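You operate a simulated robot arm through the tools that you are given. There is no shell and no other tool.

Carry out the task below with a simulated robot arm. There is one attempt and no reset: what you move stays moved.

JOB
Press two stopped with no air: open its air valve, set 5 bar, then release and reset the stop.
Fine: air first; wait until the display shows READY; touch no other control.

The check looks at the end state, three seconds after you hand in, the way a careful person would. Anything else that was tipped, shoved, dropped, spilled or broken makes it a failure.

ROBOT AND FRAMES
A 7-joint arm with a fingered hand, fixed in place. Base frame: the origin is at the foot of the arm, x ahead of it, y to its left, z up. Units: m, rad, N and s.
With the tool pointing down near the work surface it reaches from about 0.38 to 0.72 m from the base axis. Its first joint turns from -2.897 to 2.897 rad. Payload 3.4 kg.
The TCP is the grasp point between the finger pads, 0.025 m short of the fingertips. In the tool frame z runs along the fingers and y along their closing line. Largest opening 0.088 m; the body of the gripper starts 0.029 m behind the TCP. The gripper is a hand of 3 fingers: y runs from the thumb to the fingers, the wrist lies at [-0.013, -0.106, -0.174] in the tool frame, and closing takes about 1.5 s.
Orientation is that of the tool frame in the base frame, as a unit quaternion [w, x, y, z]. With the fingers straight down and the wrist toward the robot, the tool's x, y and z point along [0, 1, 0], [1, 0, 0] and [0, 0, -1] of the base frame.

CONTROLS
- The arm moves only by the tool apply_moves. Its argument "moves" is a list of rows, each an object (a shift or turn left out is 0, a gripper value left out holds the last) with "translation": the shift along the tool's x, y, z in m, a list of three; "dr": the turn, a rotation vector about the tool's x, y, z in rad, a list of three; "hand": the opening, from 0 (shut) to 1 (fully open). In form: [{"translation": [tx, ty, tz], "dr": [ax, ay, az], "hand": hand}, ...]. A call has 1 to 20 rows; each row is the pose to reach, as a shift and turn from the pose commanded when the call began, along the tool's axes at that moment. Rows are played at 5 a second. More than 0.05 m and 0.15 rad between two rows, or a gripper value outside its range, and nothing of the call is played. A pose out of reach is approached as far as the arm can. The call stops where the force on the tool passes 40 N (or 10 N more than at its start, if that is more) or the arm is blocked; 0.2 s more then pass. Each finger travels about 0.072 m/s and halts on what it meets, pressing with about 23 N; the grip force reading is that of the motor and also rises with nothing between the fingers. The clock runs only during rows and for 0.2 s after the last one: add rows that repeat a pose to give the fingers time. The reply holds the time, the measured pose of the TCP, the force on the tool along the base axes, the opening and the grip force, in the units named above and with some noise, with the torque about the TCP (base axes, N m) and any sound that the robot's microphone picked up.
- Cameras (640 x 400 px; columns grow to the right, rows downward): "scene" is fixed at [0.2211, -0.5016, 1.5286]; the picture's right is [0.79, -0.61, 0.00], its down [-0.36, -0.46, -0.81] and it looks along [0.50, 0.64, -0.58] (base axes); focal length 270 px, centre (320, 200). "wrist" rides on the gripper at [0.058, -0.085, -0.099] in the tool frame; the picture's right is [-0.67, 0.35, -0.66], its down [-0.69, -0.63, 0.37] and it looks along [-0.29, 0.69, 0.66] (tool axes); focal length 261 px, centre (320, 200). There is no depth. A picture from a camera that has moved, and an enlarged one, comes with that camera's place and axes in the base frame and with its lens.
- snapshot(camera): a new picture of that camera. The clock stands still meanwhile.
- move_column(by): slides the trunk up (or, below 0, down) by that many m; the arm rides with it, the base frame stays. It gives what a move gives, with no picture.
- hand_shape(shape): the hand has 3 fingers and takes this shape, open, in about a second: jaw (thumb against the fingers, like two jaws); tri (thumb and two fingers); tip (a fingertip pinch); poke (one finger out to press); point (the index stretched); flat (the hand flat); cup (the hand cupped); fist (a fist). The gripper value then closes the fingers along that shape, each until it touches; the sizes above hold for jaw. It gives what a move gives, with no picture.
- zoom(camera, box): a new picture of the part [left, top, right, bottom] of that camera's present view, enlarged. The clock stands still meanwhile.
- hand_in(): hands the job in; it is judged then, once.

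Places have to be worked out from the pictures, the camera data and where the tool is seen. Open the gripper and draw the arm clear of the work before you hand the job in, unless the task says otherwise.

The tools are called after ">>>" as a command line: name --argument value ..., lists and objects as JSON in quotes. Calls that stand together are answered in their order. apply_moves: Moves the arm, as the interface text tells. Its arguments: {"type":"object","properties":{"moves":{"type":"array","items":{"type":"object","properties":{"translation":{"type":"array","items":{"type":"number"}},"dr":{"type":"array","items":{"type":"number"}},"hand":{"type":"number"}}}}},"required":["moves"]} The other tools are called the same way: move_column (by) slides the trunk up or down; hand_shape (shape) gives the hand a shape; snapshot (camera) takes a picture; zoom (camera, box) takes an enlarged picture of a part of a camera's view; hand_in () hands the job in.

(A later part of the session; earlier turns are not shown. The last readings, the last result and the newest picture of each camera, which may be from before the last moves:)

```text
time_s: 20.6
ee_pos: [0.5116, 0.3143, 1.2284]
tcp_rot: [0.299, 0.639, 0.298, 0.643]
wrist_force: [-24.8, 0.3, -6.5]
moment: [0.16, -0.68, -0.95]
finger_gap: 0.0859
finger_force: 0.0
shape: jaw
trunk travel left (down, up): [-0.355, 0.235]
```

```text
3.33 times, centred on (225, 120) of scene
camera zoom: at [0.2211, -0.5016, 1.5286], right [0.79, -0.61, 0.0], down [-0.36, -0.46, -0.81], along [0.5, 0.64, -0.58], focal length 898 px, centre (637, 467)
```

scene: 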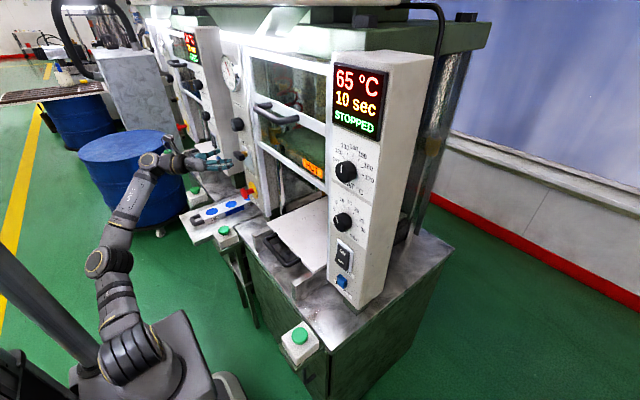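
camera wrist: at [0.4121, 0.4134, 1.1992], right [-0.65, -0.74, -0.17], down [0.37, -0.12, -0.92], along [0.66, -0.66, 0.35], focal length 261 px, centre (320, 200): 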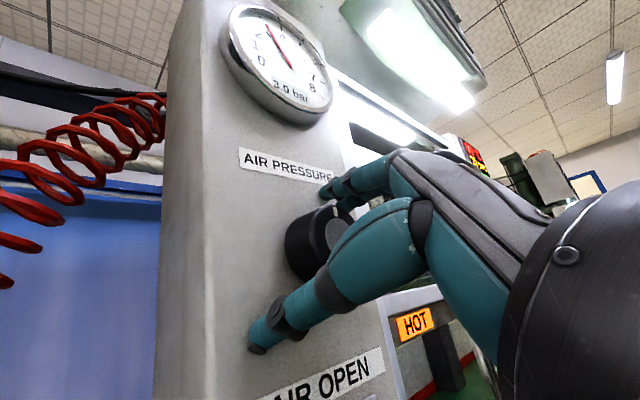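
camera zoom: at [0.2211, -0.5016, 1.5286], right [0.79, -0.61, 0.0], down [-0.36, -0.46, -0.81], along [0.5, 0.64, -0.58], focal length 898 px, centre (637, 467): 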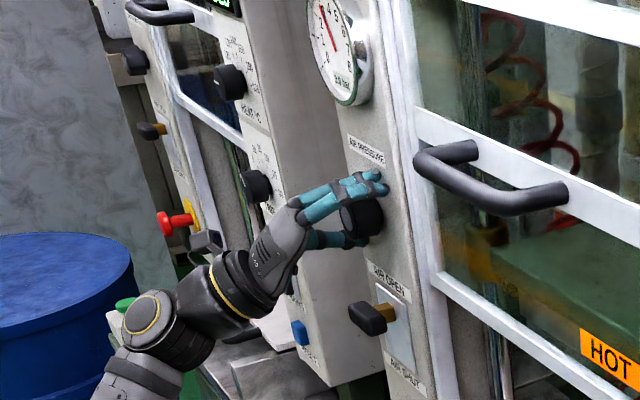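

A finger tip touched the panel (about 25 N, panel face therefore ≈ x 0.537). I back off ~1 cm to relieve it, then close on the knob.

>>> apply_moves --moves '[{"translation": [0, 0, -0.009]}, {"translation": [0, 0, -0.009]}]'

>>> zoom --camera "scene" --box '[205, 40, 285, 150]'

```text
time_s: 21.2
ee_pos: [0.5085, 0.3123, 1.2248]
tcp_rot: [0.297, 0.64, 0.299, 0.642]
wrist_force: [0.3, -1.0, -0.3]
moment: [0.01, -0.03, 0.0]
finger_gap: 0.0879
finger_force: 0.0
shape: jaw
trunk travel left (down, up): [-0.355, 0.235]
```

```text
3.64 times, centred on (245, 95) of scene
camera zoom: at [0.2211, -0.5016, 1.5286], right [0.79, -0.61, 0.0], down [-0.36, -0.46, -0.81], along [0.5, 0.64, -0.58], focal length 980 px, centre (593, 582)
```

zoom: 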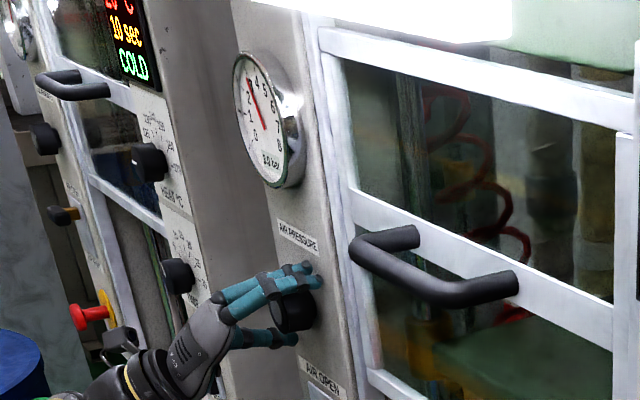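

Contact is relieved. I close the jaw on the knob.

>>> apply_moves --moves '[{"hand": 0.75}, {"hand": 0.6}, {"hand": 0.45}, {"hand": 0.3}, {"hand": 0.3}, {"hand": 0.3}]'

>>> snapshot --camera "wrist"

>>> zoom --camera "scene" --box '[205, 80, 285, 150]'

```text
time_s: 22.6
ee_pos: [0.5078, 0.3138, 1.225]
tcp_rot: [0.297, 0.64, 0.299, 0.642]
wrist_force: [1.7, -0.1, 0.7]
moment: [-0.03, -0.02, -0.01]
finger_gap: 0.0348
finger_force: 23.0
shape: jaw
trunk travel left (down, up): [-0.355, 0.235]
```

```text
taken
camera wrist: at [0.4085, 0.4119, 1.1975], right [-0.65, -0.74, -0.17], down [0.37, -0.12, -0.92], along [0.66, -0.66, 0.35], focal length 261 px, centre (320, 200)
```

wrist: 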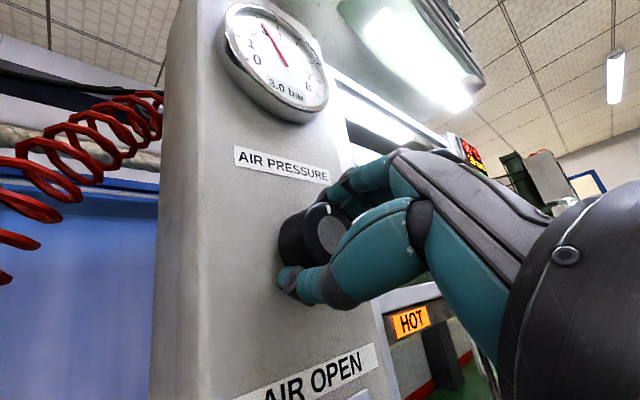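

```text
5.71 times, centred on (245, 115) of scene
camera zoom: at [0.2211, -0.5016, 1.5286], right [0.79, -0.61, 0.0], down [-0.36, -0.46, -0.81], along [0.5, 0.64, -0.58], focal length 1540 px, centre (749, 686)
```

zoom: 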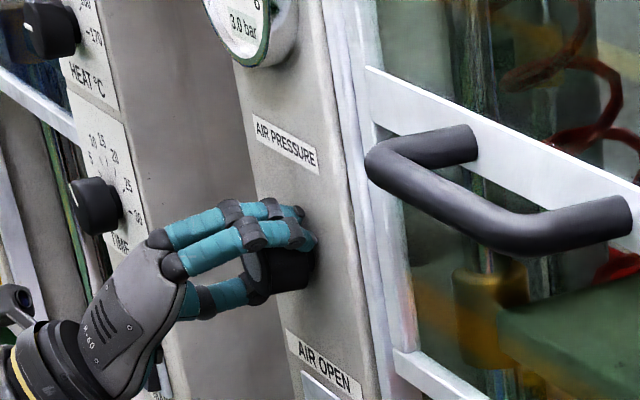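

Knob gripped evenly (23 N, small side force). I turn clockwise 0.3 rad and read the gauge.

>>> apply_moves --moves '[{"dr": [0, 0, 0.1]}, {"dr": [0, 0, 0.2]}, {"dr": [0, 0, 0.3]}, {"dr": [0, 0, 0.3]}]'

>>> zoom --camera "wrist" --box '[180, 0, 400, 330]'

>>> zoom --camera "scene" --box '[215, 50, 247, 94]'

```text
time_s: 23.6
ee_pos: [0.5083, 0.3143, 1.225]
tcp_rot: [0.197, 0.678, 0.199, 0.679]
wrist_force: [2.7, 0.4, 7.5]
moment: [-0.04, -0.15, -0.02]
finger_gap: 0.035
finger_force: 23.4
shape: jaw
trunk travel left (down, up): [-0.355, 0.235]
```

```text
1.21 times, centred on (290, 165) of wrist
camera zoom: at [0.408, 0.4154, 1.2279], right [-0.65, -0.66, -0.38], down [0.37, 0.16, -0.92], along [0.66, -0.74, 0.13], focal length 316 px, centre (356, 242)
```

zoom: 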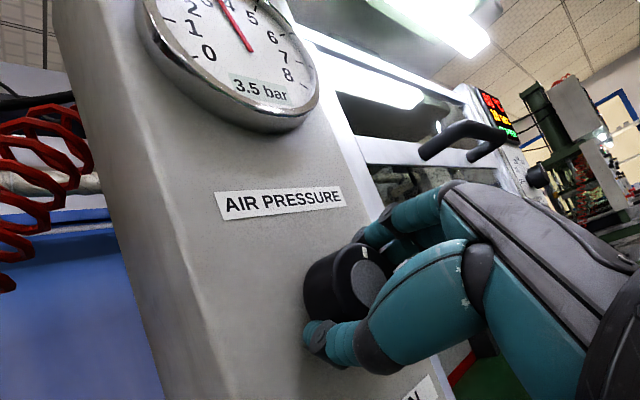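

```text
9.09 times, centred on (231, 72) of scene
camera zoom: at [0.2211, -0.5016, 1.5286], right [0.79, -0.61, 0.0], down [-0.36, -0.46, -0.81], along [0.5, 0.64, -0.58], focal length 2450 px, centre (1129, 1364)
```

zoom: 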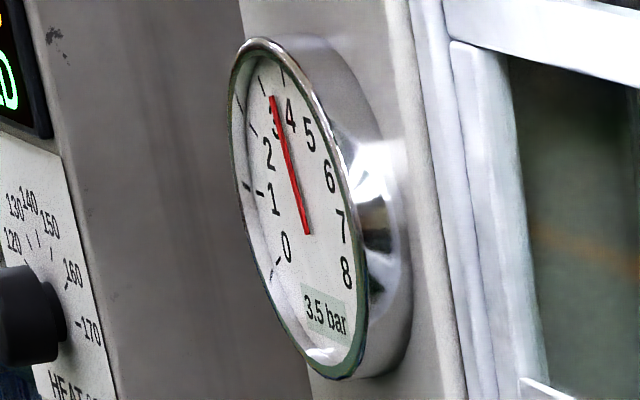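

It works: 3.5 bar after 0.3 rad clockwise. I turn a further 0.75 rad and read again.

>>> apply_moves --moves '[{"dr": [0, 0, 0.1]}, {"dr": [0, 0, 0.2]}, {"dr": [0, 0, 0.3]}, {"dr": [0, 0, 0.4]}, {"dr": [0, 0, 0.5]}, {"dr": [0, 0, 0.6]}, {"dr": [0, 0, 0.7]}, {"dr": [0, 0, 0.75]}, {"dr": [0, 0, 0.75]}]'

>>> snapshot --camera "wrist"

>>> zoom --camera "scene" --box '[215, 50, 247, 94]'

```text
time_s: 25.6
ee_pos: [0.4884, 0.2852, 1.2079]
tcp_rot: [-0.065, 0.704, -0.063, 0.704]
wrist_force: [0.2, 0.5, 0.1]
moment: [0.0, -0.01, -0.02]
finger_gap: 0.022
finger_force: 22.9
shape: jaw
out of reach, approached as far as the arm can: row 3, 4, 5, 6, 7, 8, 9
trunk travel left (down, up): [-0.355, 0.235]
```

```text
taken
camera wrist: at [0.3886, 0.3586, 1.2805], right [-0.66, -0.22, -0.72], down [0.36, 0.74, -0.56], along [0.66, -0.63, -0.41], focal length 261 px, centre (320, 200)
```

wrist: 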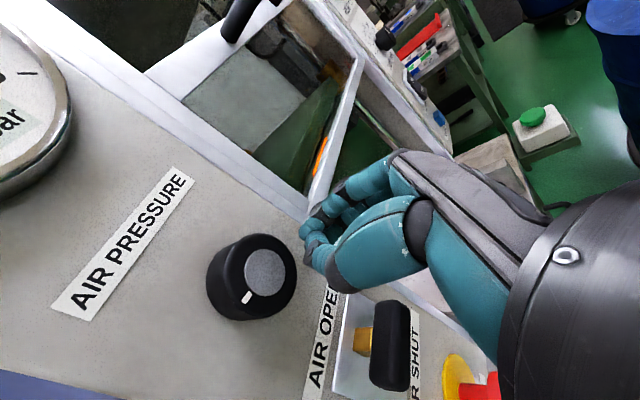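

```text
9.09 times, centred on (231, 72) of scene
camera zoom: at [0.2211, -0.5016, 1.5286], right [0.79, -0.61, 0.0], down [-0.36, -0.46, -0.81], along [0.5, 0.64, -0.58], focal length 2450 px, centre (1129, 1364)
```

zoom: 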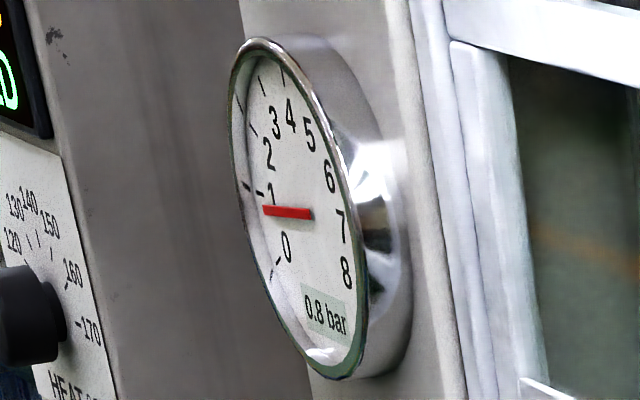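

The roll ran out of reach (arm too stretched with the trunk low): the hand slid off and dragged the knob back to 0.8 bar — recoverable. I retreat to the right/back without touching the knob, then open and raise the trunk for better reach.

>>> apply_moves --moves '[{"translation": [0, 0.03, -0.03]}, {"translation": [0, 0.03, -0.078]}, {"translation": [0, 0.0, -0.1]}, {"translation": [0, 0.0, -0.1], "hand": 1}, {"translation": [0, 0.0, -0.1], "hand": 1}, {"translation": [0, 0.0, -0.1], "hand": 1}]'

>>> snapshot --camera "wrist"

>>> snapshot --camera "scene"

```text
time_s: 27.0
ee_pos: [0.3971, 0.3117, 1.2311]
tcp_rot: [-0.065, 0.704, -0.064, 0.704]
wrist_force: [0.4, 0.1, -0.4]
moment: [0.02, -0.03, -0.01]
finger_gap: 0.0876
finger_force: 0.0
shape: jaw
out of reach, approached as far as the arm can: row 1, 2, 3, 4, 5, 6
trunk travel left (down, up): [-0.355, 0.235]
```

```text
taken
camera wrist: at [0.298, 0.3839, 1.3028], right [-0.66, -0.22, -0.72], down [0.36, 0.74, -0.56], along [0.66, -0.63, -0.41], focal length 261 px, centre (320, 200)
```

wrist: 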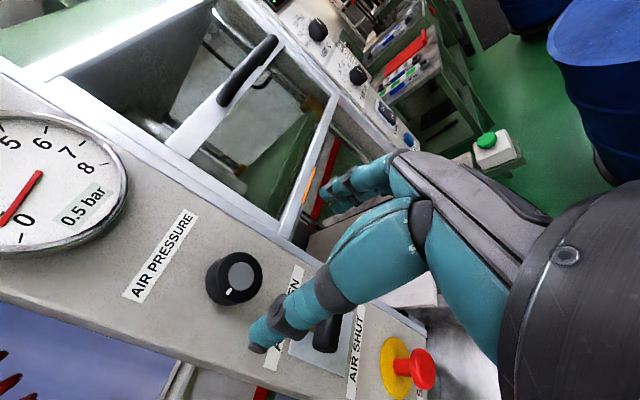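

```text
taken
```

scene: 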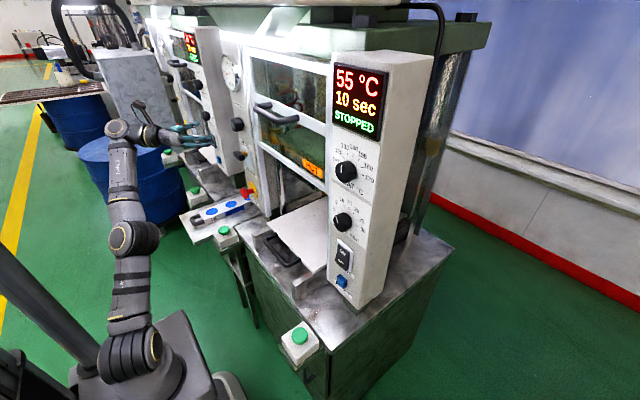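

The gauge shows 0.5 bar now. I raise the trunk 0.17 m, then bring the hand down to the knob's height with a wide range of roll.

>>> move_column --by 0.17

```text
time_s: 28.9
ee_pos: [0.3983, 0.3117, 1.4014]
tcp_rot: [-0.065, 0.704, -0.064, 0.704]
wrist_force: [-0.1, 0.9, 0.3]
moment: [-0.04, 0.0, 0.01]
finger_gap: 0.0874
finger_force: 0.0
shape: jaw
trunk travel left (down, up): [-0.525, 0.065]
```

Now I descend to knob height at standoff, keeping orientation.

>>> apply_moves --moves '[{"translation": [-0.0423, 0.0075, 0]}, {"translation": [-0.0845, 0.015, 0]}, {"translation": [-0.1268, 0.0225, 0]}, {"translation": [-0.169, 0.03, 0]}]'

>>> snapshot --camera "scene"

```text
time_s: 29.9
ee_pos: [0.4214, 0.3724, 1.2974]
tcp_rot: [-0.065, 0.704, -0.064, 0.704]
wrist_force: [0.2, -0.3, 0.6]
moment: [0.0, 0.0, 0.0]
finger_gap: 0.0879
finger_force: 0.0
shape: jaw
out of reach, approached as far as the arm can: row 1, 2, 3, 4
trunk travel left (down, up): [-0.525, 0.065]
```

```text
taken
```

scene: 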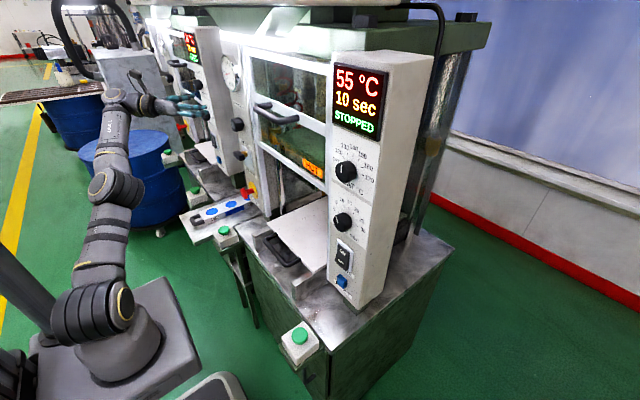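

It is a joint limit near this roll, not reach. I roll the hand back negative (toward wrist-down), where there is room, and see where the TCP settles.

>>> apply_moves --moves '[{"dr": [0, 0, -0.13]}, {"dr": [0, 0, -0.26]}, {"dr": [0, 0, -0.39]}, {"dr": [0, 0, -0.52]}, {"dr": [0, 0, -0.65]}, {"dr": [0, 0, -0.78]}, {"dr": [0, 0, -0.91]}, {"dr": [0, 0, -1.04]}, {"dr": [0, 0, -1.05]}]'

>>> snapshot --camera "scene"

```text
time_s: 31.9
ee_pos: [0.4474, 0.4401, 1.3213]
tcp_rot: [0.297, 0.641, 0.297, 0.642]
wrist_force: [0.0, -0.9, 0.4]
moment: [-0.01, -0.04, 0.02]
finger_gap: 0.0872
finger_force: 0.0
shape: jaw
out of reach, approached as far as the arm can: row 1, 2, 3, 4, 5, 6, 7, 8, 9
trunk travel left (down, up): [-0.525, 0.065]
```

```text
taken
```

scene: 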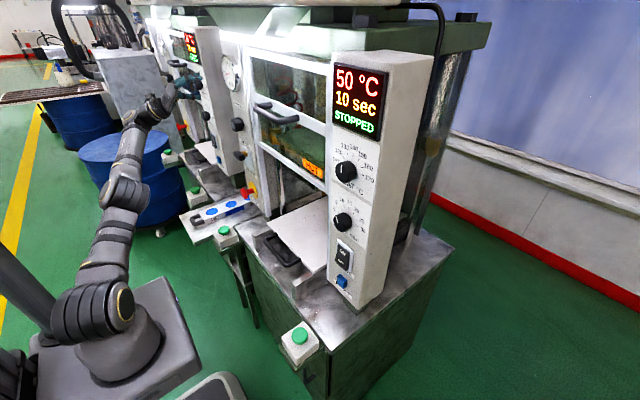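

The TCP is drifting up-left, so the arm looks stuck near a straight-arm/limit posture. I command a pose nearer to the base and higher (about (0.38, 0.25, 1.32)) to let it fold back.

>>> apply_moves --moves '[{"translation": [0.003, 0.036, -0.01]}, {"translation": [0.007, 0.072, -0.02]}, {"translation": [0.0114, 0.108, -0.03]}, {"translation": [0.0114, 0.108, -0.03]}]'

>>> snapshot --camera "scene"

```text
time_s: 32.9
ee_pos: [0.4276, 0.3977, 1.4271]
tcp_rot: [0.297, 0.642, 0.297, 0.642]
wrist_force: [0.9, 0.3, 0.1]
moment: [-0.02, 0.0, -0.02]
finger_gap: 0.0876
finger_force: 0.1
shape: jaw
out of reach, approached as far as the arm can: row 1, 2, 3, 4
trunk travel left (down, up): [-0.525, 0.065]
```

```text
taken
```

scene: 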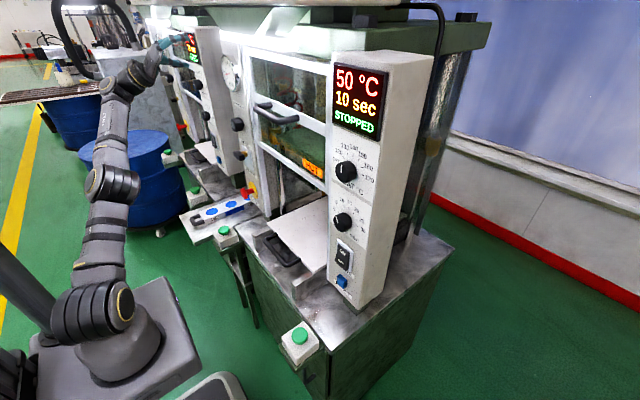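

The arm appears trapped just short of full stretch (elbow at its limit, can't fold). I swing it back-left in free space, away from both presses, so I can stretch and sweep it the other way to refold the elbow.

>>> apply_moves --moves '[{"translation": [0.036, -0.0056, -0.0288]}, {"translation": [0.072, -0.011, -0.0575]}, {"translation": [0.108, -0.0167, -0.0863]}, {"translation": [0.144, -0.0223, -0.115]}, {"translation": [0.18, -0.0278, -0.1438]}, {"translation": [0.216, -0.0334, -0.1725]}, {"translation": [0.252, -0.039, -0.2013]}, {"translation": [0.2885, -0.0445, -0.23]}, {"translation": [0.2885, -0.0445, -0.23]}]'

>>> snapshot --camera "scene"

>>> snapshot --camera "wrist"

```text
time_s: 34.9
ee_pos: [0.1842, 0.4289, 1.4416]
tcp_rot: [0.297, 0.643, 0.298, 0.64]
wrist_force: [0.3, 0.8, 0.3]
moment: [0.0, -0.04, -0.01]
finger_gap: 0.0879
finger_force: 0.0
shape: jaw
out of reach, approached as far as the arm can: row 1, 2, 3, 4, 5, 6, 7, 8, 9
trunk travel left (down, up): [-0.525, 0.065]
```

```text
taken
```

scene: 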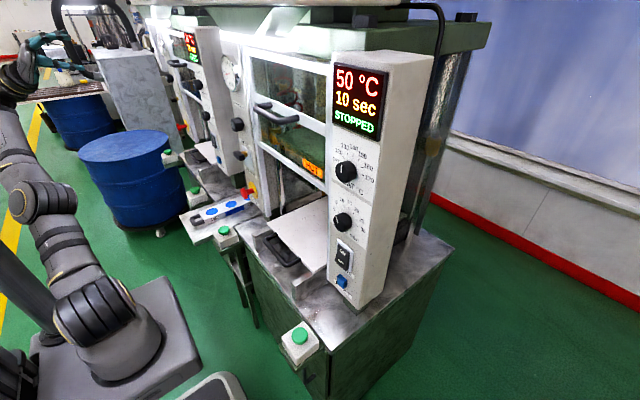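

```text
taken
camera wrist: at [0.0839, 0.5286, 1.4128], right [-0.66, -0.74, -0.16], down [0.36, -0.12, -0.92], along [0.66, -0.67, 0.34], focal length 261 px, centre (320, 200)
```

wrist: 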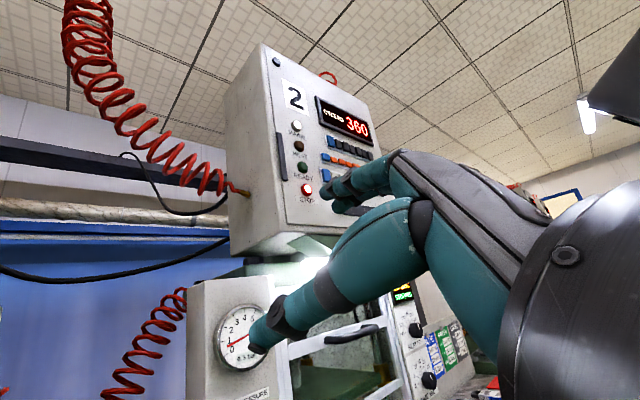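

Confirmed press "2". Now I stretch outward/up and sweep toward +x/-y (fold direction), still well clear of everything (x stays < 0.36).

>>> apply_moves --moves '[{"translation": [0.046, 0.0137, 0]}, {"translation": [0.092, 0.0273, 0]}, {"translation": [0.138, 0.041, 0]}, {"translation": [0.138, 0.041, 0]}, {"translation": [0.121, 0.0554, 0.0375]}, {"translation": [0.1035, 0.07, 0.075]}, {"translation": [0.086, 0.084, 0.1125]}, {"translation": [0.069, 0.0986, 0.15]}, {"translation": [0.069, 0.0986, 0.15]}]'

>>> snapshot --camera "scene"

```text
time_s: 36.9
ee_pos: [0.3142, 0.3735, 1.5103]
tcp_rot: [0.297, 0.641, 0.298, 0.642]
wrist_force: [-0.1, -0.3, 0.4]
moment: [0.01, -0.02, -0.01]
finger_gap: 0.0877
finger_force: 0.0
shape: jaw
out of reach, approached as far as the arm can: row 1, 2, 3, 4, 5, 6, 7, 8, 9
trunk travel left (down, up): [-0.525, 0.065]
```

```text
taken
```

scene: 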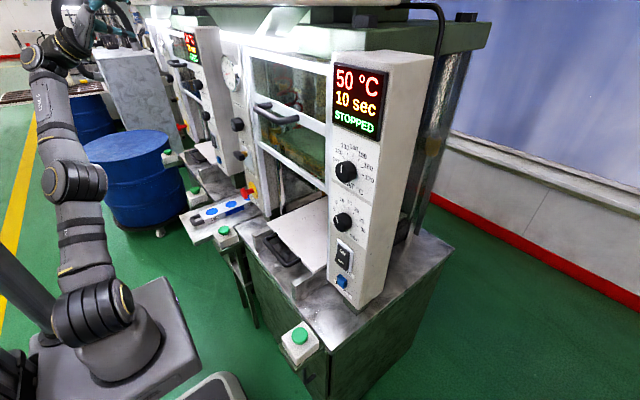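

It is stretched outward as intended. Now I pull inward (toward about (0.30, 0.25, 1.40)) and check whether it folds this time.

>>> apply_moves --moves '[{"translation": [-0.0436, 0.0019, 0]}, {"translation": [-0.0873, 0.0037, 0]}, {"translation": [-0.131, 0.0056, 0]}, {"translation": [-0.1746, 0.0074, 0]}, {"translation": [-0.2182, 0.0093, 0]}, {"translation": [-0.2619, 0.0111, 0]}, {"translation": [-0.3055, 0.013, 0]}, {"translation": [-0.3055, 0.013, 0]}]'

>>> snapshot --camera "scene"

```text
time_s: 37.8
ee_pos: [0.3276, 0.33, 1.4489]
tcp_rot: [0.372, 0.573, 0.334, 0.65]
wrist_force: [-0.3, 1.3, 0.3]
moment: [-0.03, 0.03, -0.03]
finger_gap: 0.0879
finger_force: 0.0
shape: jaw
out of reach, approached as far as the arm can: row 1
trunk travel left (down, up): [-0.525, 0.065]
stopped in row 4: the arm was blocked; the commanded pose is now the measured one
```

```text
taken
```

scene: 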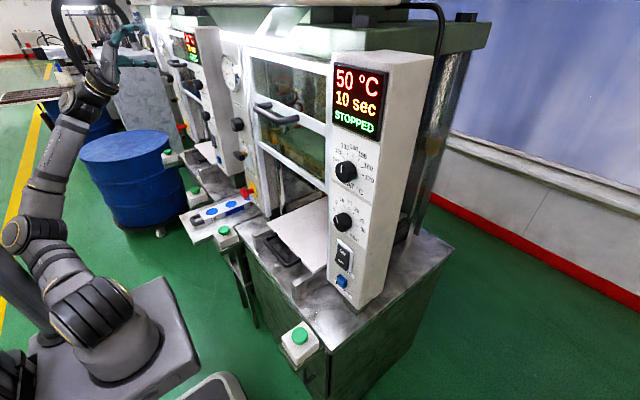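

It folded (elbow now bent to the left) and the command was reset to the measured pose. I continue slowly inward/down while restoring the -50° roll orientation.

>>> apply_moves --moves '[{"translation": [0, 0, 0]}, {"translation": [-0.015, -0.009, -0.002], "dr": [0.016, -0.013, 0.029]}, {"translation": [-0.029, -0.017, -0.004], "dr": [0.032, -0.025, 0.058]}, {"translation": [-0.044, -0.026, -0.005], "dr": [0.047, -0.038, 0.087]}, {"translation": [-0.059, -0.035, -0.007], "dr": [0.063, -0.051, 0.116]}, {"translation": [-0.073, -0.043, -0.009], "dr": [0.079, -0.063, 0.145]}, {"translation": [-0.088, -0.052, -0.011], "dr": [0.095, -0.076, 0.174]}, {"translation": [-0.088, -0.052, -0.011], "dr": [0.095, -0.076, 0.174]}]'

>>> snapshot --camera "scene"

```text
time_s: 39.0
ee_pos: [0.3753, 0.2535, 1.4]
tcp_rot: [0.386, 0.633, 0.264, 0.616]
wrist_force: [-0.5, 0.5, -0.6]
moment: [0.01, 0.01, 0.0]
finger_gap: 0.0878
finger_force: 0.1
shape: jaw
trunk travel left (down, up): [-0.525, 0.065]
stopped in row 5: the arm was blocked; the commanded pose is now the measured one
```

```text
taken
```

scene: 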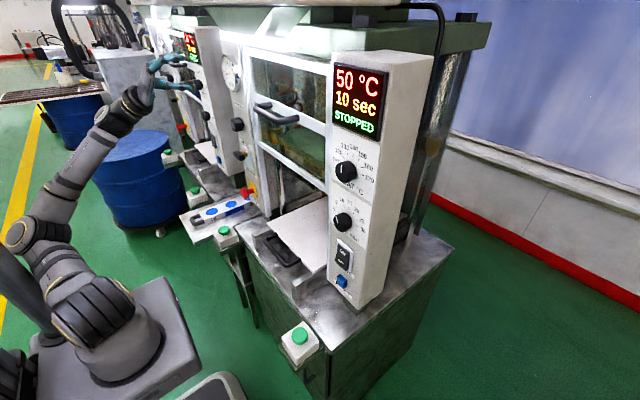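

Joints are catching up; I hold a moment and then correct only the orientation, slowly.

>>> apply_moves --moves '[{"translation": [0, 0, 0]}, {"translation": [0, 0, 0]}, {"dr": [0.029, 0.019, 0.017]}, {"dr": [0.059, 0.038, 0.034]}, {"dr": [0.088, 0.057, 0.052]}, {"dr": [0.118, 0.076, 0.069]}, {"dr": [0.147, 0.095, 0.086]}, {"dr": [0.147, 0.095, 0.086]}]'

```text
time_s: 41.0
ee_pos: [0.3945, 0.2303, 1.399]
tcp_rot: [0.327, 0.651, 0.276, 0.628]
wrist_force: [0.3, 0.5, 0.8]
moment: [-0.02, 0.03, 0.02]
finger_gap: 0.0878
finger_force: 0.1
shape: jaw
trunk travel left (down, up): [-0.525, 0.065]
stopped in row 8: the arm was blocked; the commanded pose is now the measured one
```

Still a residual offset; I look at the arm for a possible obstruction.

>>> zoom --camera "scene" --box '[0, 40, 320, 400]'

>>> snapshot --camera "wrist"

```text
1.11 times, centred on (160, 220) of scene
camera zoom: at [0.2211, -0.5016, 1.5286], right [0.79, -0.61, 0.0], down [-0.36, -0.46, -0.81], along [0.5, 0.64, -0.58], focal length 300 px, centre (498, 178)
```

zoom: 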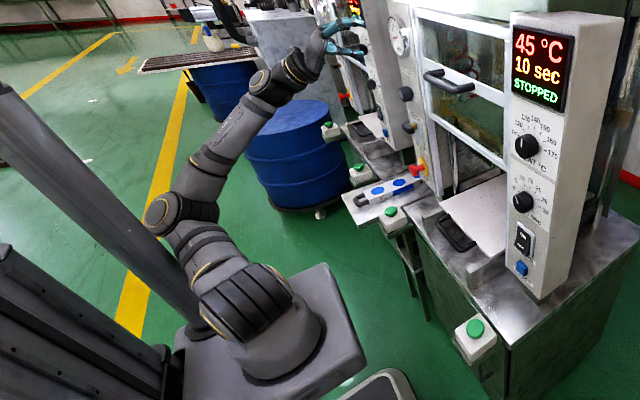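

```text
taken
camera wrist: at [0.3026, 0.3369, 1.3688], right [-0.71, -0.69, -0.16], down [0.36, -0.15, -0.92], along [0.61, -0.71, 0.35], focal length 261 px, centre (320, 200)
```

wrist: 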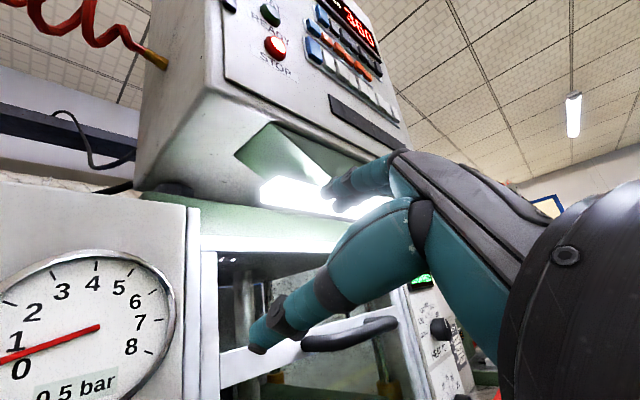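

The elbow is close to the vertical mast behind, probably the obstruction. I move the hand out to (0.42, 0.30, 1.31), a region that worked before, which unfolds the elbow away from the mast.

>>> apply_moves --moves '[{"translation": [0, 0, 0]}, {"translation": [0, -0.0165, 0.0035], "dr": [0.007, 0.008, 0]}, {"translation": [0, -0.033, 0.007], "dr": [0.015, 0.017, 0]}, {"translation": [-0.001, -0.0495, 0.0105], "dr": [0.022, 0.026, 0]}, {"translation": [-0.001, -0.066, 0.014], "dr": [0.03, 0.034, 0]}, {"translation": [-0.001, -0.0825, 0.0175], "dr": [0.037, 0.043, 0]}, {"translation": [-0.001, -0.099, 0.021], "dr": [0.045, 0.052, 0.005]}, {"translation": [-0.0016, -0.1155, 0.0245], "dr": [0.052, 0.06, 0.008]}, {"translation": [-0.0016, -0.1155, 0.0245], "dr": [0.052, 0.06, 0.008]}]'

>>> zoom --camera "scene" --box '[0, 40, 320, 400]'

```text
time_s: 43.0
ee_pos: [0.4276, 0.2978, 1.3069]
tcp_rot: [0.303, 0.641, 0.296, 0.64]
wrist_force: [0.6, 0.0, 0.1]
moment: [-0.03, 0.0, 0.0]
finger_gap: 0.0879
finger_force: 0.1
shape: jaw
trunk travel left (down, up): [-0.525, 0.065]
```

```text
1.11 times, centred on (160, 220) of scene
camera zoom: at [0.2211, -0.5016, 1.5286], right [0.79, -0.61, 0.0], down [-0.36, -0.46, -0.81], along [0.5, 0.64, -0.58], focal length 300 px, centre (498, 178)
```

zoom: 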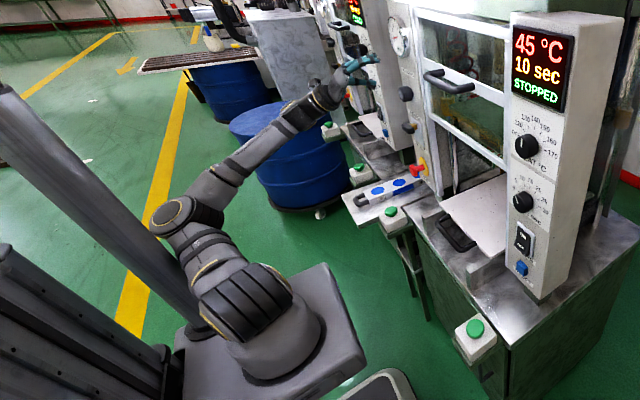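

The arm is back in a good posture at the commanded pose. I go to the knob's height at standoff and roll further back to about -100° (wrist below) so I have ~80° of turn per grip.

>>> apply_moves --moves '[{"translation": [-0.0133, -0.0241, 0]}, {"translation": [-0.0267, -0.0482, 0]}, {"translation": [-0.04, -0.0723, 0]}, {"translation": [-0.04, -0.0723, 0], "dr": [0, 0, -0.11]}, {"translation": [-0.04, -0.0723, 0], "dr": [0, 0, -0.22]}, {"translation": [-0.04, -0.0723, 0], "dr": [0, 0, -0.33]}, {"translation": [-0.04, -0.0723, 0], "dr": [0, 0, -0.44]}, {"translation": [-0.04, -0.0723, 0], "dr": [0, 0, -0.55]}, {"translation": [-0.04, -0.0723, 0], "dr": [0, 0, -0.66]}, {"translation": [-0.04, -0.0723, 0], "dr": [0, 0, -0.77]}, {"translation": [-0.04, -0.0723, 0], "dr": [0, 0, -0.877]}, {"translation": [-0.04, -0.0723, 0], "dr": [0, 0, -0.877]}]'

>>> snapshot --camera "wrist"

>>> snapshot --camera "scene"

```text
time_s: 44.5
ee_pos: [0.4634, 0.2637, 1.228]
tcp_rot: [0.461, 0.593, 0.38, 0.539]
wrist_force: [-0.7, -0.8, 0.9]
moment: [0.0, 0.01, -0.02]
finger_gap: 0.0877
finger_force: 0.1
shape: jaw
trunk travel left (down, up): [-0.525, 0.065]
stopped in row 7: the arm was blocked; the commanded pose is now the measured one
```

```text
taken
camera wrist: at [0.3769, 0.357, 1.1612], right [-0.75, -0.64, 0.13], down [0.3, -0.52, -0.8], along [0.59, -0.56, 0.59], focal length 261 px, centre (320, 200)
```

wrist: 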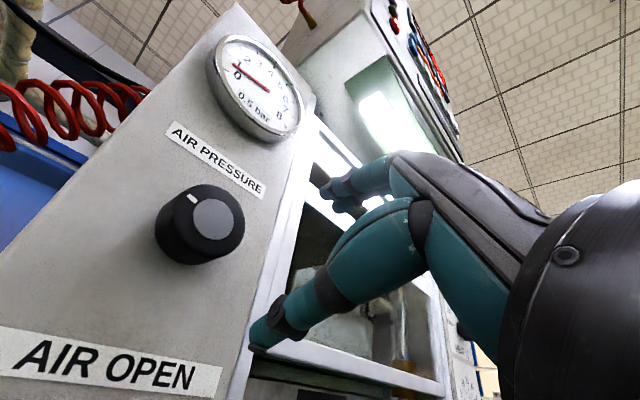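

```text
taken
```

scene: 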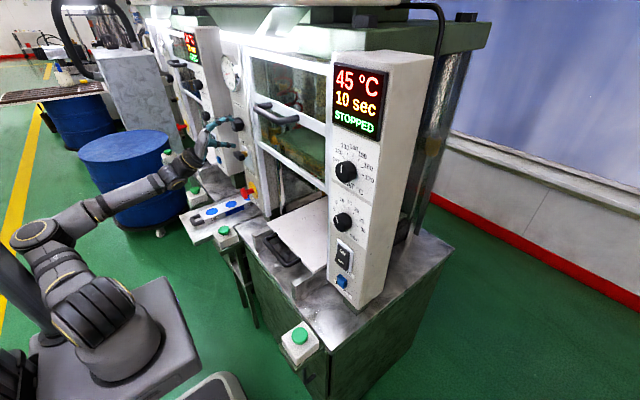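

Blocked again with the elbow by the mast: with the trunk this high the arm must fold too much for wrist-down rolls. I return to the last good pose and then lower the trunk 0.12 m as a compromise.

>>> apply_moves --moves '[{"translation": [0, 0, 0]}, {"translation": [0.0086, 0.0108, -0.007], "dr": [0.012, 0.02, 0.067]}, {"translation": [0.0172, 0.0217, -0.014], "dr": [0.024, 0.04, 0.135]}, {"translation": [0.0258, 0.0325, -0.021], "dr": [0.036, 0.06, 0.202]}, {"translation": [0.0343, 0.0433, -0.028], "dr": [0.048, 0.079, 0.269]}, {"translation": [0.0429, 0.0542, -0.035], "dr": [0.06, 0.099, 0.337]}, {"translation": [0.0515, 0.065, -0.042], "dr": [0.072, 0.119, 0.404]}, {"translation": [0.0515, 0.065, -0.042], "dr": [0.072, 0.119, 0.404]}]'

```text
time_s: 46.3
ee_pos: [0.4364, 0.2891, 1.3037]
tcp_rot: [0.313, 0.645, 0.287, 0.635]
wrist_force: [0.2, -0.2, 0.8]
moment: [0.01, -0.01, 0.02]
finger_gap: 0.088
finger_force: 0.0
shape: jaw
trunk travel left (down, up): [-0.525, 0.065]
```

Good. Now lower the trunk 0.12 m (tips stay ~4 cm in front of the controls).

>>> move_column --by -0.12

>>> snapshot --camera "wrist"

```text
time_s: 47.8
ee_pos: [0.4367, 0.2865, 1.1832]
tcp_rot: [0.311, 0.646, 0.288, 0.635]
wrist_force: [0.7, -0.8, 0.9]
moment: [-0.02, 0.0, -0.01]
finger_gap: 0.0878
finger_force: 0.0
shape: jaw
trunk travel left (down, up): [-0.405, 0.185]
```

```text
taken
camera wrist: at [0.3406, 0.3894, 1.1547], right [-0.68, -0.71, -0.16], down [0.36, -0.13, -0.92], along [0.64, -0.69, 0.35], focal length 261 px, centre (320, 200)
```

wrist: 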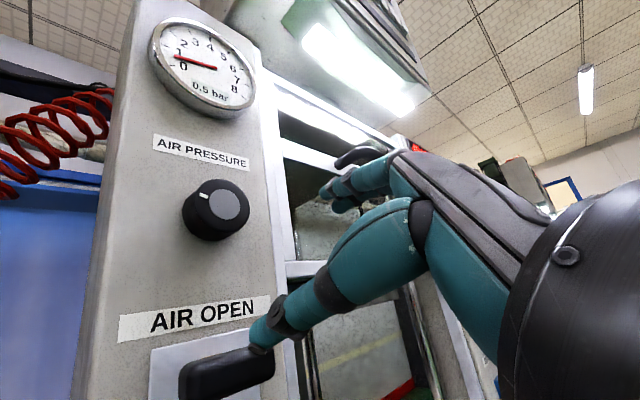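

Now I rise to the knob height and align (y 0.313, z 1.226).

>>> apply_moves --moves '[{"translation": [0.018, 0.0115, 0]}, {"translation": [0.036, 0.023, 0]}, {"translation": [0.036, 0.023, 0]}, {"translation": [0.036, 0.023, 0]}]'

```text
time_s: 48.8
ee_pos: [0.4239, 0.314, 1.2261]
tcp_rot: [0.297, 0.641, 0.3, 0.641]
wrist_force: [0.1, -0.6, -0.8]
moment: [0.0, 0.0, -0.02]
finger_gap: 0.0879
finger_force: 0.0
shape: jaw
trunk travel left (down, up): [-0.405, 0.185]
```

Aligned exactly. I move forward to x≈0.468 and roll back slowly to about -95°.

>>> apply_moves --moves '[{"translation": [0, 0, 0.022]}, {"translation": [0, 0, 0.044]}, {"translation": [0, 0, 0.044], "dr": [0, 0, -0.08]}, {"translation": [0, 0, 0.044], "dr": [0, 0, -0.16]}, {"translation": [0, 0, 0.044], "dr": [0, 0, -0.24]}, {"translation": [0, 0, 0.044], "dr": [0, 0, -0.32]}, {"translation": [0, 0, 0.044], "dr": [0, 0, -0.4]}, {"translation": [0, 0, 0.044], "dr": [0, 0, -0.48]}, {"translation": [0, 0, 0.044], "dr": [0, 0, -0.56]}, {"translation": [0, 0, 0.044], "dr": [0, 0, -0.64]}, {"translation": [0, 0, 0.044], "dr": [0, 0, -0.72]}, {"translation": [0, 0, 0.044], "dr": [0, 0, -0.78]}, {"translation": [0, 0, 0.044], "dr": [0, 0, -0.78]}]'

>>> snapshot --camera "wrist"

>>> snapshot --camera "scene"

```text
time_s: 51.6
ee_pos: [0.4681, 0.315, 1.2241]
tcp_rot: [0.518, 0.479, 0.521, 0.48]
wrist_force: [-0.1, 0.4, 0.2]
moment: [0.0, -0.02, -0.02]
finger_gap: 0.0879
finger_force: 0.0
shape: jaw
trunk travel left (down, up): [-0.405, 0.185]
```

```text
taken
camera wrist: at [0.3688, 0.3644, 1.1338], right [-0.65, -0.64, 0.4], down [0.37, -0.73, -0.57], along [0.66, -0.23, 0.71], focal length 261 px, centre (320, 200)
```

wrist: 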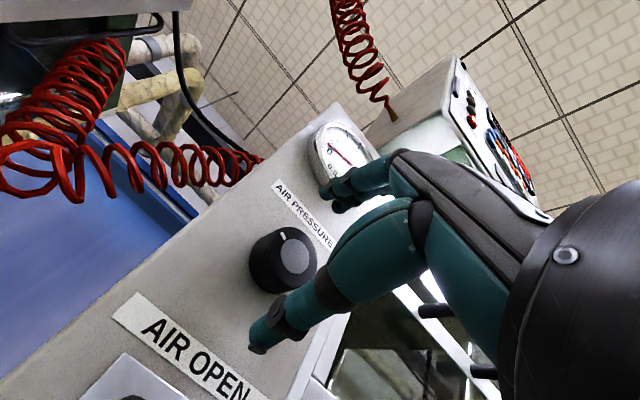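

```text
taken
```

scene: 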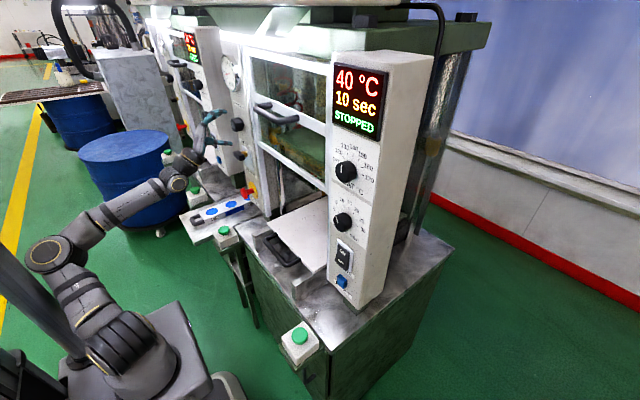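

No block. The knob centre again projects to (y 0.311, z 1.226). I advance 3.8 cm and close on it.

>>> apply_moves --moves '[{"translation": [0, 0, 0.013]}, {"translation": [0, 0, 0.026]}, {"translation": [0, 0, 0.038]}, {"translation": [0, 0, 0.038]}, {"translation": [0, 0, 0.038], "hand": 0.75}, {"translation": [0, 0, 0.038], "hand": 0.6}, {"translation": [0, 0, 0.038], "hand": 0.45}, {"translation": [0, 0, 0.038], "hand": 0.3}, {"translation": [0, 0, 0.038], "hand": 0.3}, {"translation": [0, 0, 0.038], "hand": 0.3}]'

>>> snapshot --camera "wrist"

>>> zoom --camera "scene" --box '[190, 40, 290, 150]'

```text
time_s: 53.8
ee_pos: [0.5076, 0.3156, 1.2234]
tcp_rot: [0.519, 0.479, 0.521, 0.481]
wrist_force: [1.1, 1.5, 2.8]
moment: [-0.02, -0.09, 0.01]
finger_gap: 0.0344
finger_force: 23.1
shape: jaw
trunk travel left (down, up): [-0.405, 0.185]
```

```text
taken
camera wrist: at [0.4069, 0.3653, 1.1341], right [-0.65, -0.64, 0.4], down [0.37, -0.73, -0.57], along [0.66, -0.23, 0.72], focal length 261 px, centre (320, 200)
```

wrist: 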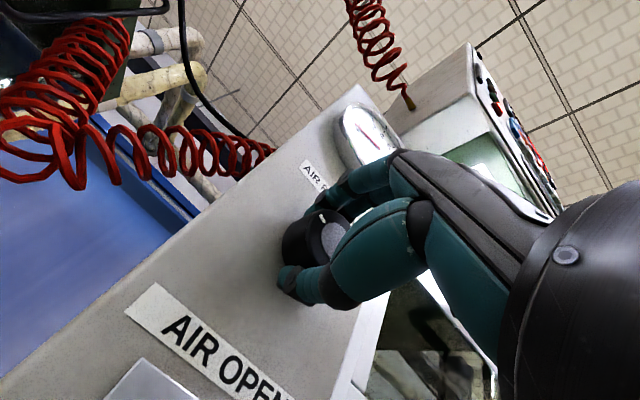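

```text
3.64 times, centred on (240, 95) of scene
camera zoom: at [0.2211, -0.5016, 1.5286], right [0.79, -0.61, 0.0], down [-0.36, -0.46, -0.81], along [0.5, 0.64, -0.58], focal length 980 px, centre (611, 582)
```

zoom: 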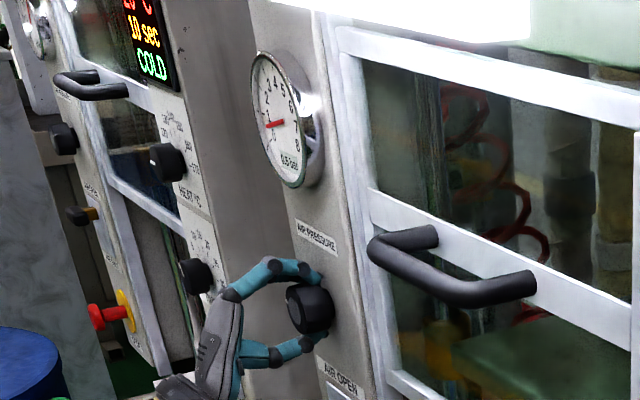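

Knob gripped. I turn it clockwise 1.05 rad slowly.

>>> apply_moves --moves '[{"dr": [0, 0, 0.08]}, {"dr": [0, 0, 0.16]}, {"dr": [0, 0, 0.24]}, {"dr": [0, 0, 0.32]}, {"dr": [0, 0, 0.4]}, {"dr": [0, 0, 0.48]}, {"dr": [0, 0, 0.56]}, {"dr": [0, 0, 0.64]}, {"dr": [0, 0, 0.72]}, {"dr": [0, 0, 0.8]}, {"dr": [0, 0, 0.88]}, {"dr": [0, 0, 0.96]}, {"dr": [0, 0, 1.05]}, {"dr": [0, 0, 1.05]}]'

>>> zoom --camera "scene" --box '[215, 50, 247, 94]'

>>> snapshot --camera "wrist"

```text
time_s: 56.8
ee_pos: [0.5065, 0.3138, 1.2248]
tcp_rot: [0.208, 0.675, 0.21, 0.676]
wrist_force: [3.1, 2.9, 17.3]
moment: [-0.09, -0.37, -0.04]
finger_gap: 0.0345
finger_force: 23.0
shape: jaw
trunk travel left (down, up): [-0.405, 0.185]
```

```text
9.09 times, centred on (231, 72) of scene
camera zoom: at [0.2211, -0.5016, 1.5286], right [0.79, -0.61, 0.0], down [-0.36, -0.46, -0.81], along [0.5, 0.64, -0.58], focal length 2450 px, centre (1129, 1364)
```

zoom: 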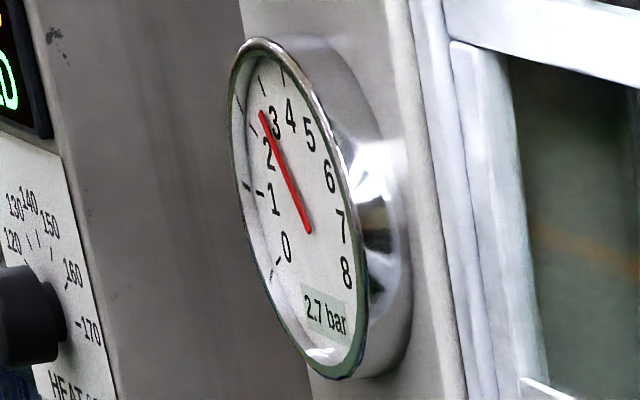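

```text
taken
camera wrist: at [0.4065, 0.4161, 1.2245], right [-0.65, -0.67, -0.36], down [0.37, 0.13, -0.92], along [0.66, -0.73, 0.16], focal length 261 px, centre (320, 200)
```

wrist: 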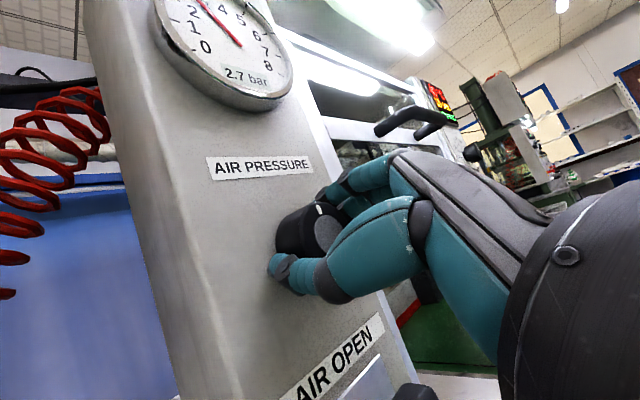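

Now 2.7 bar (≈2.1 bar/rad). I release, back off, roll back by -1.05 rad and regrip for the remaining ~1.1 rad.

>>> apply_moves --moves '[{"hand": 0.6}, {"hand": 1}, {"hand": 1}, {"hand": 1}, {"translation": [0, 0, -0.019], "hand": 1}, {"translation": [0, 0, -0.038], "hand": 1}, {"translation": [0, 0, -0.038], "hand": 1}]'

>>> apply_moves --moves '[{"dr": [0, 0, -0.08]}, {"dr": [0, 0, -0.16]}, {"dr": [0, 0, -0.24]}, {"dr": [0, 0, -0.32]}, {"dr": [0, 0, -0.4]}, {"dr": [0, 0, -0.48]}, {"dr": [0, 0, -0.56]}, {"dr": [0, 0, -0.64]}, {"dr": [0, 0, -0.72]}, {"dr": [0, 0, -0.8]}, {"dr": [0, 0, -0.88]}, {"dr": [0, 0, -0.96]}, {"dr": [0, 0, -1.04]}, {"dr": [0, 0, -1.12]}, {"dr": [0, 0, -1.12]}]'

>>> zoom --camera "scene" --box '[215, 50, 247, 94]'

>>> snapshot --camera "wrist"

```text
time_s: 58.4
ee_pos: [0.4696, 0.3139, 1.2239]
tcp_rot: [0.209, 0.675, 0.211, 0.676]
wrist_force: [0.2, -1.3, -0.2]
moment: [0.01, -0.02, 0.0]
finger_gap: 0.0874
finger_force: 0.1
shape: jaw
trunk travel left (down, up): [-0.405, 0.185]
```

```text
time_s: 61.6
ee_pos: [0.4711, 0.3125, 1.222]
tcp_rot: [0.539, 0.46, 0.537, 0.458]
wrist_force: [0.1, -0.7, -0.1]
moment: [0.0, 0.0, 0.04]
finger_gap: 0.0878
finger_force: 0.2
shape: jaw
trunk travel left (down, up): [-0.405, 0.185]
```

```text
9.09 times, centred on (231, 72) of scene
camera zoom: at [0.2211, -0.5016, 1.5286], right [0.79, -0.61, 0.0], down [-0.36, -0.46, -0.81], along [0.5, 0.64, -0.58], focal length 2450 px, centre (1129, 1364)
```

zoom: 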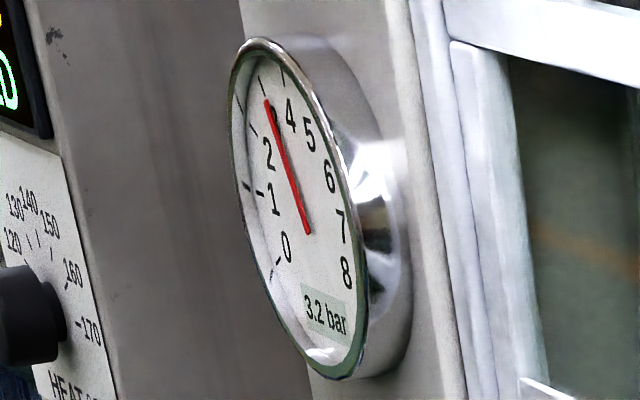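

```text
taken
camera wrist: at [0.3714, 0.3567, 1.1287], right [-0.66, -0.6, 0.45], down [0.36, -0.78, -0.51], along [0.66, -0.18, 0.73], focal length 261 px, centre (320, 200)
```

wrist: 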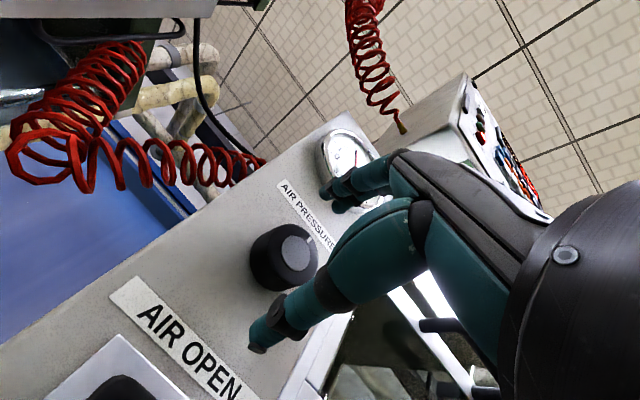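

Gauge settled to 3.2 bar (it lags). I regrip the knob and check the reading before turning on.

>>> apply_moves --moves '[{"translation": [0.0015, 0, 0.013]}, {"translation": [0.003, 0, 0.026]}, {"translation": [0.003, 0, 0.037]}, {"translation": [0.003, 0, 0.037]}, {"translation": [0.003, 0, 0.037], "hand": 0.75}, {"translation": [0.003, 0, 0.037], "hand": 0.6}, {"translation": [0.003, 0, 0.037], "hand": 0.45}, {"translation": [0.003, 0, 0.037], "hand": 0.3}, {"translation": [0.003, 0, 0.037], "hand": 0.3}, {"translation": [0.003, 0, 0.037], "hand": 0.3}, {"translation": [0.003, 0, 0.037], "hand": 0.3}]'

>>> zoom --camera "scene" --box '[215, 50, 247, 94]'

>>> snapshot --camera "wrist"

```text
time_s: 64.0
ee_pos: [0.5059, 0.3169, 1.2241]
tcp_rot: [0.536, 0.46, 0.537, 0.462]
wrist_force: [0.7, 2.3, 3.8]
moment: [-0.04, -0.11, 0.03]
finger_gap: 0.033
finger_force: 22.7
shape: jaw
trunk travel left (down, up): [-0.405, 0.185]
```

```text
9.09 times, centred on (231, 72) of scene
camera zoom: at [0.2211, -0.5016, 1.5286], right [0.79, -0.61, 0.0], down [-0.36, -0.46, -0.81], along [0.5, 0.64, -0.58], focal length 2450 px, centre (1129, 1364)
```

zoom: 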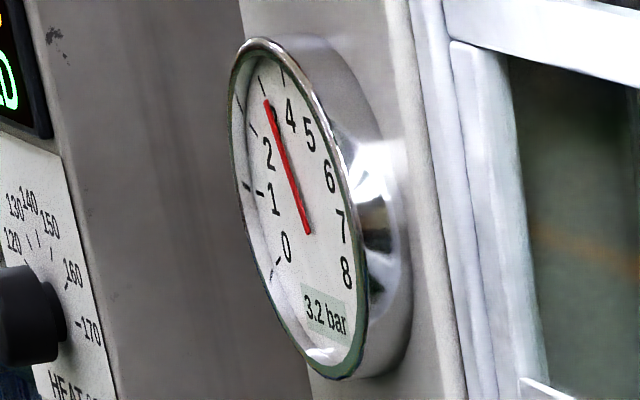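

```text
taken
camera wrist: at [0.4057, 0.3611, 1.1299], right [-0.65, -0.61, 0.45], down [0.37, -0.77, -0.52], along [0.66, -0.18, 0.73], focal length 261 px, centre (320, 200)
```

wrist: 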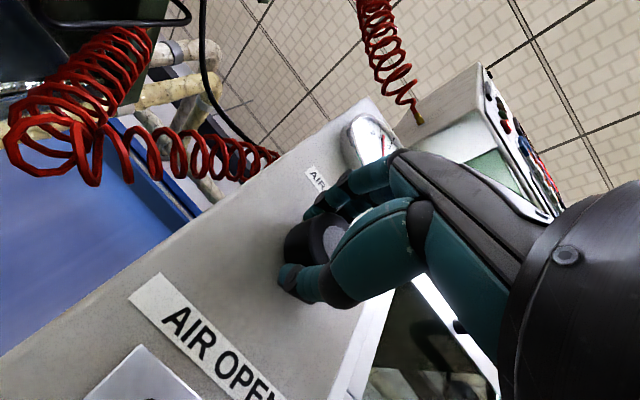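

Steady at 3.2 bar. I turn clockwise 0.7 rad, then hold ~0.8 s for the gauge to settle.

>>> apply_moves --moves '[{"dr": [0, 0, 0.08]}, {"dr": [0, 0, 0.16]}, {"dr": [0, 0, 0.24]}, {"dr": [0, 0, 0.32]}, {"dr": [0, 0, 0.4]}, {"dr": [0, 0, 0.48]}, {"dr": [0, 0, 0.56]}, {"dr": [0, 0, 0.64]}, {"dr": [0, 0, 0.7]}, {"dr": [0, 0, 0.7]}, {"dr": [0, 0, 0.7]}, {"dr": [0, 0, 0.7]}, {"dr": [0, 0, 0.7]}]'

>>> zoom --camera "scene" --box '[215, 50, 247, 94]'

```text
time_s: 66.8
ee_pos: [0.5047, 0.3174, 1.2246]
tcp_rot: [0.345, 0.616, 0.347, 0.618]
wrist_force: [6.7, 4.7, 21.0]
moment: [-0.22, -0.47, 0.03]
finger_gap: 0.0341
finger_force: 22.6
shape: jaw
trunk travel left (down, up): [-0.405, 0.185]
```

```text
9.09 times, centred on (231, 72) of scene
camera zoom: at [0.2211, -0.5016, 1.5286], right [0.79, -0.61, 0.0], down [-0.36, -0.46, -0.81], along [0.5, 0.64, -0.58], focal length 2450 px, centre (1129, 1364)
```

zoom: 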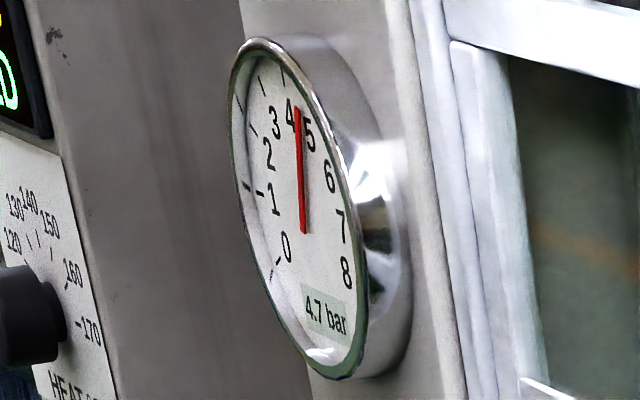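

4.7 bar. I hold another 0.8 s to see if it is settled.

>>> apply_moves --moves '[{"dr": [0, 0, 0]}, {"dr": [0, 0, 0]}, {"dr": [0, 0, 0]}, {"dr": [0, 0, 0]}]'

>>> zoom --camera "scene" --box '[215, 50, 247, 94]'

```text
time_s: 67.8
ee_pos: [0.5049, 0.3166, 1.2236]
tcp_rot: [0.345, 0.615, 0.347, 0.618]
wrist_force: [6.4, 5.4, 20.2]
moment: [-0.18, -0.44, 0.0]
finger_gap: 0.0341
finger_force: 22.5
shape: jaw
trunk travel left (down, up): [-0.405, 0.185]
```

```text
9.09 times, centred on (231, 72) of scene
camera zoom: at [0.2211, -0.5016, 1.5286], right [0.79, -0.61, 0.0], down [-0.36, -0.46, -0.81], along [0.5, 0.64, -0.58], focal length 2450 px, centre (1129, 1364)
```

zoom: 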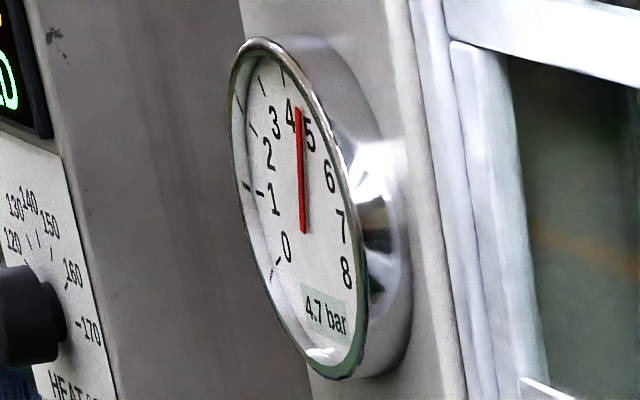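

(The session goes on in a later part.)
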